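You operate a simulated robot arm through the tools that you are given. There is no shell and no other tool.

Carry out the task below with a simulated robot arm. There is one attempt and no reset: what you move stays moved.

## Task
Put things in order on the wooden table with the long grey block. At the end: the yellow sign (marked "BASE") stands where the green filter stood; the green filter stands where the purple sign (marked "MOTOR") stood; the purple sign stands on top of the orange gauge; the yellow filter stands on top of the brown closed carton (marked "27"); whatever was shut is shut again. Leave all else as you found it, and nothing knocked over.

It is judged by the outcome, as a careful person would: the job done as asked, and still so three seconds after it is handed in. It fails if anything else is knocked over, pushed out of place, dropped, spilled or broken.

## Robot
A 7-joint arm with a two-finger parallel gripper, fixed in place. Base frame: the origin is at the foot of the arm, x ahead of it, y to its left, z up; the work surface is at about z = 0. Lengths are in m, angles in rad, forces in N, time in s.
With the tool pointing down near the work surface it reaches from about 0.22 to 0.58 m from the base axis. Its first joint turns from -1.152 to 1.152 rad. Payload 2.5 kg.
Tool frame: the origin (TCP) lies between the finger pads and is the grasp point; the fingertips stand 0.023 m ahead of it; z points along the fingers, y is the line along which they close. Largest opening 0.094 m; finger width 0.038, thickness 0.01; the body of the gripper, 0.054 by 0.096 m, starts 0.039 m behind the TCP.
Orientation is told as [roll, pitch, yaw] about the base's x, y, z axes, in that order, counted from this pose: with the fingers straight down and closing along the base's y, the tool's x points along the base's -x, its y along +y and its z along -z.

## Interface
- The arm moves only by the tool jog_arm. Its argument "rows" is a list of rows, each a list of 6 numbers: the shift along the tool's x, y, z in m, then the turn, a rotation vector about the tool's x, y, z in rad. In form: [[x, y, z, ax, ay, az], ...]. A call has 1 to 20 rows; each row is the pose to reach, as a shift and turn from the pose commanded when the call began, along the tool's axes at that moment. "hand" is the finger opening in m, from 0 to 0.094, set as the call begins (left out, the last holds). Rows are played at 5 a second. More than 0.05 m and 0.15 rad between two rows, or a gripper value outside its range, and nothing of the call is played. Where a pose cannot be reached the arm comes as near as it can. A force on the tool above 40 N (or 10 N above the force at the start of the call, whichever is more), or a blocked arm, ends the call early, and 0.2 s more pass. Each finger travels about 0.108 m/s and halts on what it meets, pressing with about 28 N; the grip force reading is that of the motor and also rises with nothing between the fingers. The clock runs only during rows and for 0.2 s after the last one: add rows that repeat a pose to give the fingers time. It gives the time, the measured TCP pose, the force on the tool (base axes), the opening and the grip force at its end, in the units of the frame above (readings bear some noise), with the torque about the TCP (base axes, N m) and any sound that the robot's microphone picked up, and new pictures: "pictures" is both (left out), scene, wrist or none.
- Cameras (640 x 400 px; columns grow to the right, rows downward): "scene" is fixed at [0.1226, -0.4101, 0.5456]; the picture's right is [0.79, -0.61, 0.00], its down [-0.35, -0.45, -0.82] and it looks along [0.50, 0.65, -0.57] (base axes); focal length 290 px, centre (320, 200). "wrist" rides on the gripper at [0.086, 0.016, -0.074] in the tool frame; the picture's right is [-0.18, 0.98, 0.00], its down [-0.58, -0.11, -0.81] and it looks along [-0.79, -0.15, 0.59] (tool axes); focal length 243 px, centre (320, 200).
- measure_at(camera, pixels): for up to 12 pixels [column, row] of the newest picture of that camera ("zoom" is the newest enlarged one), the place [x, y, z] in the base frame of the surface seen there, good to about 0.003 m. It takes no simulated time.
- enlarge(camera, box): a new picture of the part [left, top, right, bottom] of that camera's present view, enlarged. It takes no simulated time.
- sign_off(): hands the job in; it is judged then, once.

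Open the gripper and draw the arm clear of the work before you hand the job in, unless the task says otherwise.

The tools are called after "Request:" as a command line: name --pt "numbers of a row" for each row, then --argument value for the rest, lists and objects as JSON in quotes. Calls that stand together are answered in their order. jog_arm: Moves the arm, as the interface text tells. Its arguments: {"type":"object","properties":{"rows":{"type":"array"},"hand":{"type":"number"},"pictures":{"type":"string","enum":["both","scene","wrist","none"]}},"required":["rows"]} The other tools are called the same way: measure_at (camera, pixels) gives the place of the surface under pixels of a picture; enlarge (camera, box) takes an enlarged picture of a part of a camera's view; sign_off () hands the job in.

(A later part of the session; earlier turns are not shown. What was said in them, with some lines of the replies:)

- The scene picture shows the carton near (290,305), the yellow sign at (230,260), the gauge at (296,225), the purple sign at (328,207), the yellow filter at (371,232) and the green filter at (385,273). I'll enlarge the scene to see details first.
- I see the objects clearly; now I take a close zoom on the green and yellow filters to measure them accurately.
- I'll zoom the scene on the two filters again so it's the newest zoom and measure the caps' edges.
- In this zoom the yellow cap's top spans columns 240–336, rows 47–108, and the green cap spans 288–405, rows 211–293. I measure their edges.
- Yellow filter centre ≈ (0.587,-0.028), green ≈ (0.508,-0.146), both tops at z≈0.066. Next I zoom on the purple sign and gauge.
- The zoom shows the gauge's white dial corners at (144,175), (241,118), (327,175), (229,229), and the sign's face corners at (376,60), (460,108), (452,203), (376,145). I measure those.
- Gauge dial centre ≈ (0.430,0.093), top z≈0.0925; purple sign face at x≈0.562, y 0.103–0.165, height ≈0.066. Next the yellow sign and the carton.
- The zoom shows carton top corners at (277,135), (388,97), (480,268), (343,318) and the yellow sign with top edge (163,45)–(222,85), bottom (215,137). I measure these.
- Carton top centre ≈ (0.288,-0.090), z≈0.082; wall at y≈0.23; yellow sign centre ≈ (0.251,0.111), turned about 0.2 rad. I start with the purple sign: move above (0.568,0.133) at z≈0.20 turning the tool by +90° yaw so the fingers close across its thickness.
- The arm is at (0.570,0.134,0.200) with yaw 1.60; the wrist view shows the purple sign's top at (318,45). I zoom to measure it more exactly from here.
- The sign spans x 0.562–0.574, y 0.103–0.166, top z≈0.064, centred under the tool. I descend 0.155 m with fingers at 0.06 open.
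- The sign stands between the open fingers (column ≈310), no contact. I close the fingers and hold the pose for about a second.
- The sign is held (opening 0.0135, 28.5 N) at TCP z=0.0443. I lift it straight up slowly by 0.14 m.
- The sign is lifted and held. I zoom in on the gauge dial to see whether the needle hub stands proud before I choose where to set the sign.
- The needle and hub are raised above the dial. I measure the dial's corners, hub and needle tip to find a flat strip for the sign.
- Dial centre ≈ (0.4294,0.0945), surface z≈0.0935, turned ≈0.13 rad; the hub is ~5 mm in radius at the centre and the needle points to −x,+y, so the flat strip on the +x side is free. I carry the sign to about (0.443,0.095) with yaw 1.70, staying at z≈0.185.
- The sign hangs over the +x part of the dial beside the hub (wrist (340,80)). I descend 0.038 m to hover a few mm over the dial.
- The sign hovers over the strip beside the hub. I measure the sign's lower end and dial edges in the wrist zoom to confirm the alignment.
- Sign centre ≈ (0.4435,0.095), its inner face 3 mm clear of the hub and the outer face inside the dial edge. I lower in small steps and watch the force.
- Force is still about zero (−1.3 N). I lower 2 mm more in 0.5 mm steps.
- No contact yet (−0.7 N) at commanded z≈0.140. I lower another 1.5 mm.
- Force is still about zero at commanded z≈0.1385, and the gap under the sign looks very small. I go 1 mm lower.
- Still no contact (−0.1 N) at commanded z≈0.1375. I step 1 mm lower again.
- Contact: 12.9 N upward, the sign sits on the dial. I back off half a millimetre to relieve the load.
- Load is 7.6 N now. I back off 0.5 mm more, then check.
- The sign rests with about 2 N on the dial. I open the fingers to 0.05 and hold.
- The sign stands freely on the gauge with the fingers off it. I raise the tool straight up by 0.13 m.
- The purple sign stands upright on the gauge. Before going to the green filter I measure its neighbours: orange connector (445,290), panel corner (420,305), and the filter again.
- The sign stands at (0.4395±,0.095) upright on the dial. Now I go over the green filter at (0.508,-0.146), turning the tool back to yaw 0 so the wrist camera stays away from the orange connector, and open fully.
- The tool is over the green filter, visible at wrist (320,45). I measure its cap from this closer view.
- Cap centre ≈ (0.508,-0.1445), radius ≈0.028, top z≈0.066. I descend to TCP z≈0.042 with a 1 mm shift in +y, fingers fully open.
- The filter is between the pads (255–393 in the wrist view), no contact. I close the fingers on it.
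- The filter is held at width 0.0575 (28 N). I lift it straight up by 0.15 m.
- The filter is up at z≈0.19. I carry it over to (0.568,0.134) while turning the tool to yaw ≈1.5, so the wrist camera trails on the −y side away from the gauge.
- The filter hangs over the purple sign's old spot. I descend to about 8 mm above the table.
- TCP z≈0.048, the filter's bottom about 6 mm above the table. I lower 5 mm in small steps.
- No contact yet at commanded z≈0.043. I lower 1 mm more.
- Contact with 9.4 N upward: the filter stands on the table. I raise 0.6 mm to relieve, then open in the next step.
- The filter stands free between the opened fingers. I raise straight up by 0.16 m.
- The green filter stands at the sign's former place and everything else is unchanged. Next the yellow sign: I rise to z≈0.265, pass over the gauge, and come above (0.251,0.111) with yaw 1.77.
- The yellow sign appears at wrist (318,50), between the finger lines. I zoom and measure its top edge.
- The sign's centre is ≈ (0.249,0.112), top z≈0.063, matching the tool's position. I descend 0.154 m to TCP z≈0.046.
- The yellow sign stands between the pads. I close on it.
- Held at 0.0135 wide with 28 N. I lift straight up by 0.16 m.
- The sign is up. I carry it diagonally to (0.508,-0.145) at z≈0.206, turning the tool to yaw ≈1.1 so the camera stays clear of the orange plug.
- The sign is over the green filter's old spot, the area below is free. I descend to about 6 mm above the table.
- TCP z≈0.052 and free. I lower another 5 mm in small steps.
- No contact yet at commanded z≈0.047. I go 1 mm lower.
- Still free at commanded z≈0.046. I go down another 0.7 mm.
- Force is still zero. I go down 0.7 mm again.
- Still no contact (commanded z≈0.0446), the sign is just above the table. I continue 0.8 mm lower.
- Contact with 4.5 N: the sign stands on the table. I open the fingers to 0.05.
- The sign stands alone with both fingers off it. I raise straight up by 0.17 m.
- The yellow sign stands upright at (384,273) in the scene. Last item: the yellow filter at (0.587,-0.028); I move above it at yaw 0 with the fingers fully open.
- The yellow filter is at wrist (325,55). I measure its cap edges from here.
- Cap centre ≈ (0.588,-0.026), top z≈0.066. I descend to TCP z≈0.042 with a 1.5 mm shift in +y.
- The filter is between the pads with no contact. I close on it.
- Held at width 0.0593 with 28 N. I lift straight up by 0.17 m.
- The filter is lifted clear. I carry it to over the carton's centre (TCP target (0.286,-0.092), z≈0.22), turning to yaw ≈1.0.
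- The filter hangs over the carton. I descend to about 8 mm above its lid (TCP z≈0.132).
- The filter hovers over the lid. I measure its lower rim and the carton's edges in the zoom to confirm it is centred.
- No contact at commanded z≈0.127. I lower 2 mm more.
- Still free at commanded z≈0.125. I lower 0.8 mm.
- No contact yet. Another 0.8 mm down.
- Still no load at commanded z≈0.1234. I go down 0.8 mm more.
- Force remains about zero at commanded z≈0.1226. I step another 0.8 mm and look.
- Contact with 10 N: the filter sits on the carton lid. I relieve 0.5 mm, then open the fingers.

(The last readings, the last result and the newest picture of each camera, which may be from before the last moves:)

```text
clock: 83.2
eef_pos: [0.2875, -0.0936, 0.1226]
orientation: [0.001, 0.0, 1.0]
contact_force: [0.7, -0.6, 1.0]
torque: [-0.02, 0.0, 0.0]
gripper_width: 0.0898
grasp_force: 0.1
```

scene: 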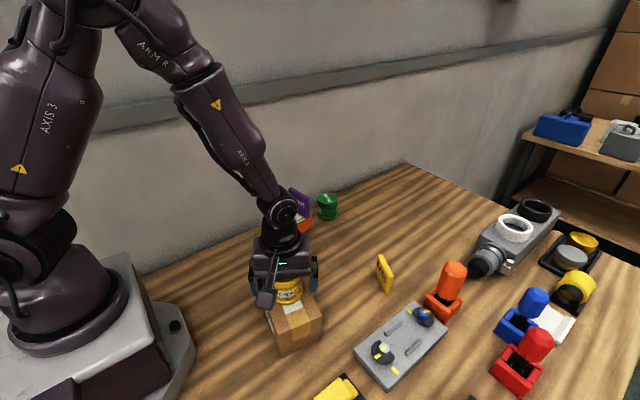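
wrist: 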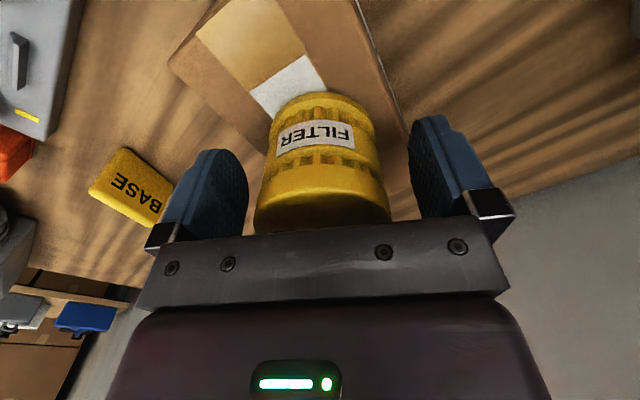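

The filter stands on the carton with the fingers clear. I raise straight up by 0.17 m.

Request:
jog_arm --pt "0 0 -0.01 0 0 0" --pt "0 0 -0.025 0 0 0" --pt "0 0 -0.05 0 0 0" --pt "0 0 -0.08 0 0 0" --pt "0 0 -0.11 0 0 0" --pt "0 0 -0.14 0 0 0" --pt "0 0 -0.165 0 0 0" --pt "0 0 -0.17 0 0 0" --pt "0 0 -0.17 0 0 0"

Request:
enlarge --camera "scene" --box '[200, 170, 440, 360]'

```text
clock: 85.2
eef_pos: [0.2846, -0.0944, 0.2916]
orientation: [0.0, 0.0, 0.999]
contact_force: [-0.1, -0.2, 0.3]
torque: [0.01, -0.01, 0.04]
gripper_width: 0.0902
grasp_force: 0.0
```

scene: 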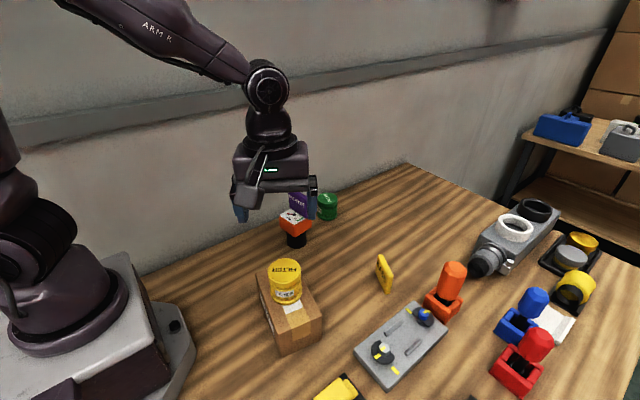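
wrist: 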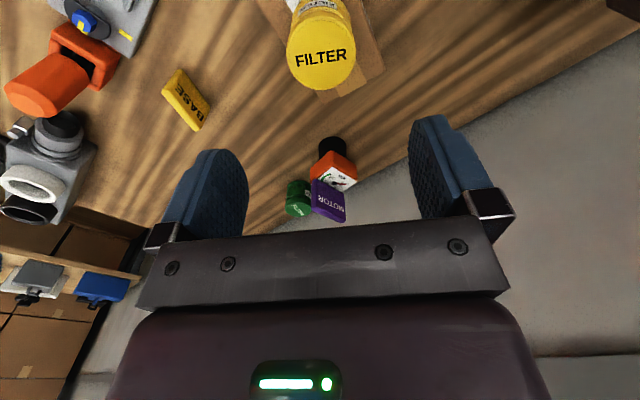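

```text
2.11 times, centred on (320, 265) of scene
```

zoom: 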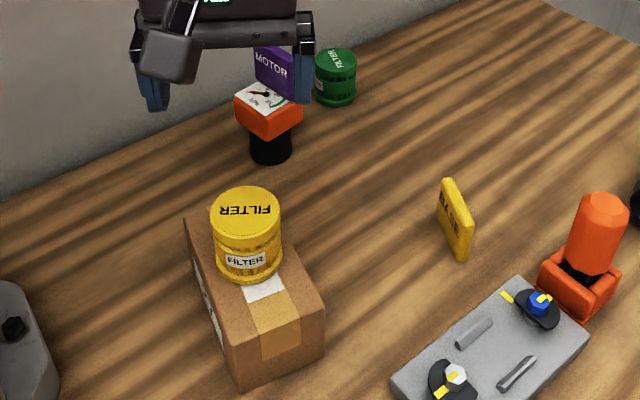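

All four items stand where wanted. I draw the arm back to its start region above the table, clear of everything, turning to yaw 0.

Request:
jog_arm --pt "0 0 -0.02 0 0 0" --pt "-0.0072 -0.0154 -0.025 0 0 0.125" --pt "-0.0144 -0.0308 -0.025 0 0 0.25" --pt "-0.0217 -0.0462 -0.025 0 0 0.375" --pt "-0.0289 -0.0616 -0.025 0 0 0.5" --pt "-0.0361 -0.0771 -0.025 0 0 0.625" --pt "-0.0433 -0.0925 -0.025 0 0 0.75" --pt "-0.0506 -0.1079 -0.025 0 0 0.875" --pt "-0.0578 -0.1233 -0.025 0 0 1.0" --pt "-0.0578 -0.1233 -0.025 0 0 1.0" --pt "-0.0578 -0.1233 -0.025 0 0 1.0" --hand 0.094

Request:
enlarge --camera "scene" --box '[200, 170, 440, 360]'

```text
clock: 87.6
eef_pos: [0.4211, -0.1097, 0.3172]
orientation: [0.0, 0.0, -0.002]
contact_force: [-0.2, 0.0, -0.2]
torque: [0.0, -0.02, 0.03]
gripper_width: 0.0941
grasp_force: 0.1
```

scene: 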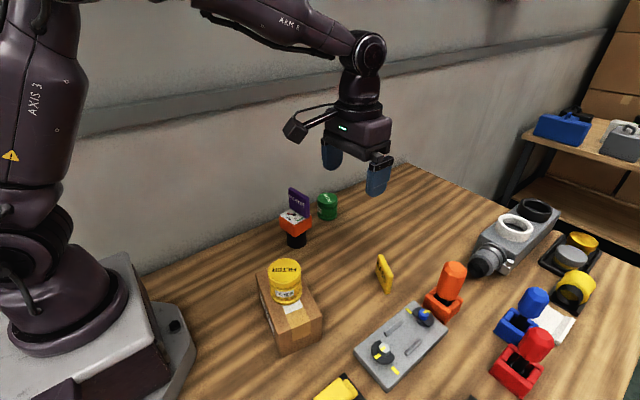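
wrist: 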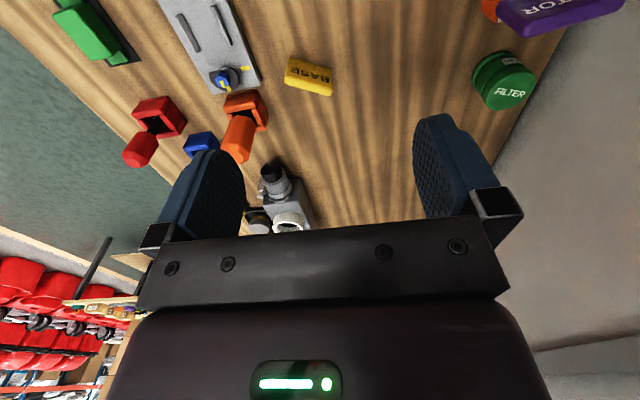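

```text
2.11 times, centred on (320, 265) of scene
```

zoom: 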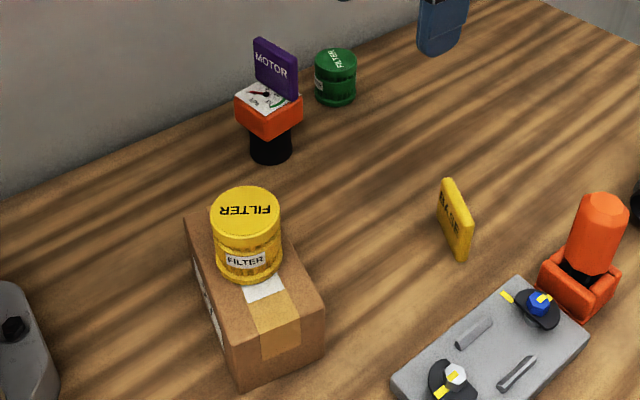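

The arm is clear and the gripper open. I make a last check of positions: the filter on the carton, the gauge, the signs and the green filter.

Request:
measure_at --camera "zoom" --pixels '[[246, 192], [214, 207], [279, 212], [246, 228], [189, 222], [318, 298], [234, 346], [447, 182], [466, 222], [463, 255], [335, 55], [335, 100]]'

Request:
enlarge --camera "scene" --box '[270, 180, 350, 255]'

```text
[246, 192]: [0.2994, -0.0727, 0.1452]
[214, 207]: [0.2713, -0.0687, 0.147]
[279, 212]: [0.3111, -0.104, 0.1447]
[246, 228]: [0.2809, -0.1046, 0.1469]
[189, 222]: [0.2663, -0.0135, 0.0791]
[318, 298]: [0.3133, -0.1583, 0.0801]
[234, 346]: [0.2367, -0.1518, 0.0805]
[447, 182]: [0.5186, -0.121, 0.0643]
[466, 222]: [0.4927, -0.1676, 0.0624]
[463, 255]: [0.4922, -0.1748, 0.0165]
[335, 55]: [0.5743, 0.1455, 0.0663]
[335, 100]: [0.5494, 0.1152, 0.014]
```

```text
5.33 times, centred on (310, 218) of scene
```

zoom: 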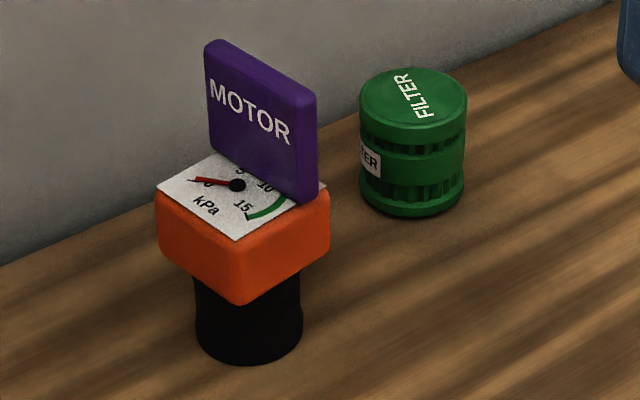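

The yellow filter stands on the carton at ≈(0.290,-0.088). The yellow sign stands at ≈(0.506,-0.146), the green filter at the purple sign's old spot and the purple sign upright on the gauge. The carton and gauge are in their original places and the arm is clear, so I hand in.

Request:
sign_off

```text
The job is handed in.
```

The job is handed in, and all four moves came out as asked in the last pictures. Nothing was knocked over, and the carton and gauge did not move.

- **Purple sign ("MOTOR"):** it stands upright on the orange gauge. It sits about 14 mm to one side of the centre, because the needle and its hub stand above the dial and could have tipped it.
- **Green filter:** it stands where the purple sign stood.
- **Yellow sign ("BASE"):** it stands upright where the green filter stood, turned about 37° from the way it faced before. Keeping its old direction would have brought the wrist camera too close to the orange plug.
- **Yellow filter:** it stands near the middle of the brown carton ("27").

I opened nothing, so the carton is still shut. The gripper is open and the arm is back near its starting position, clear of the table.
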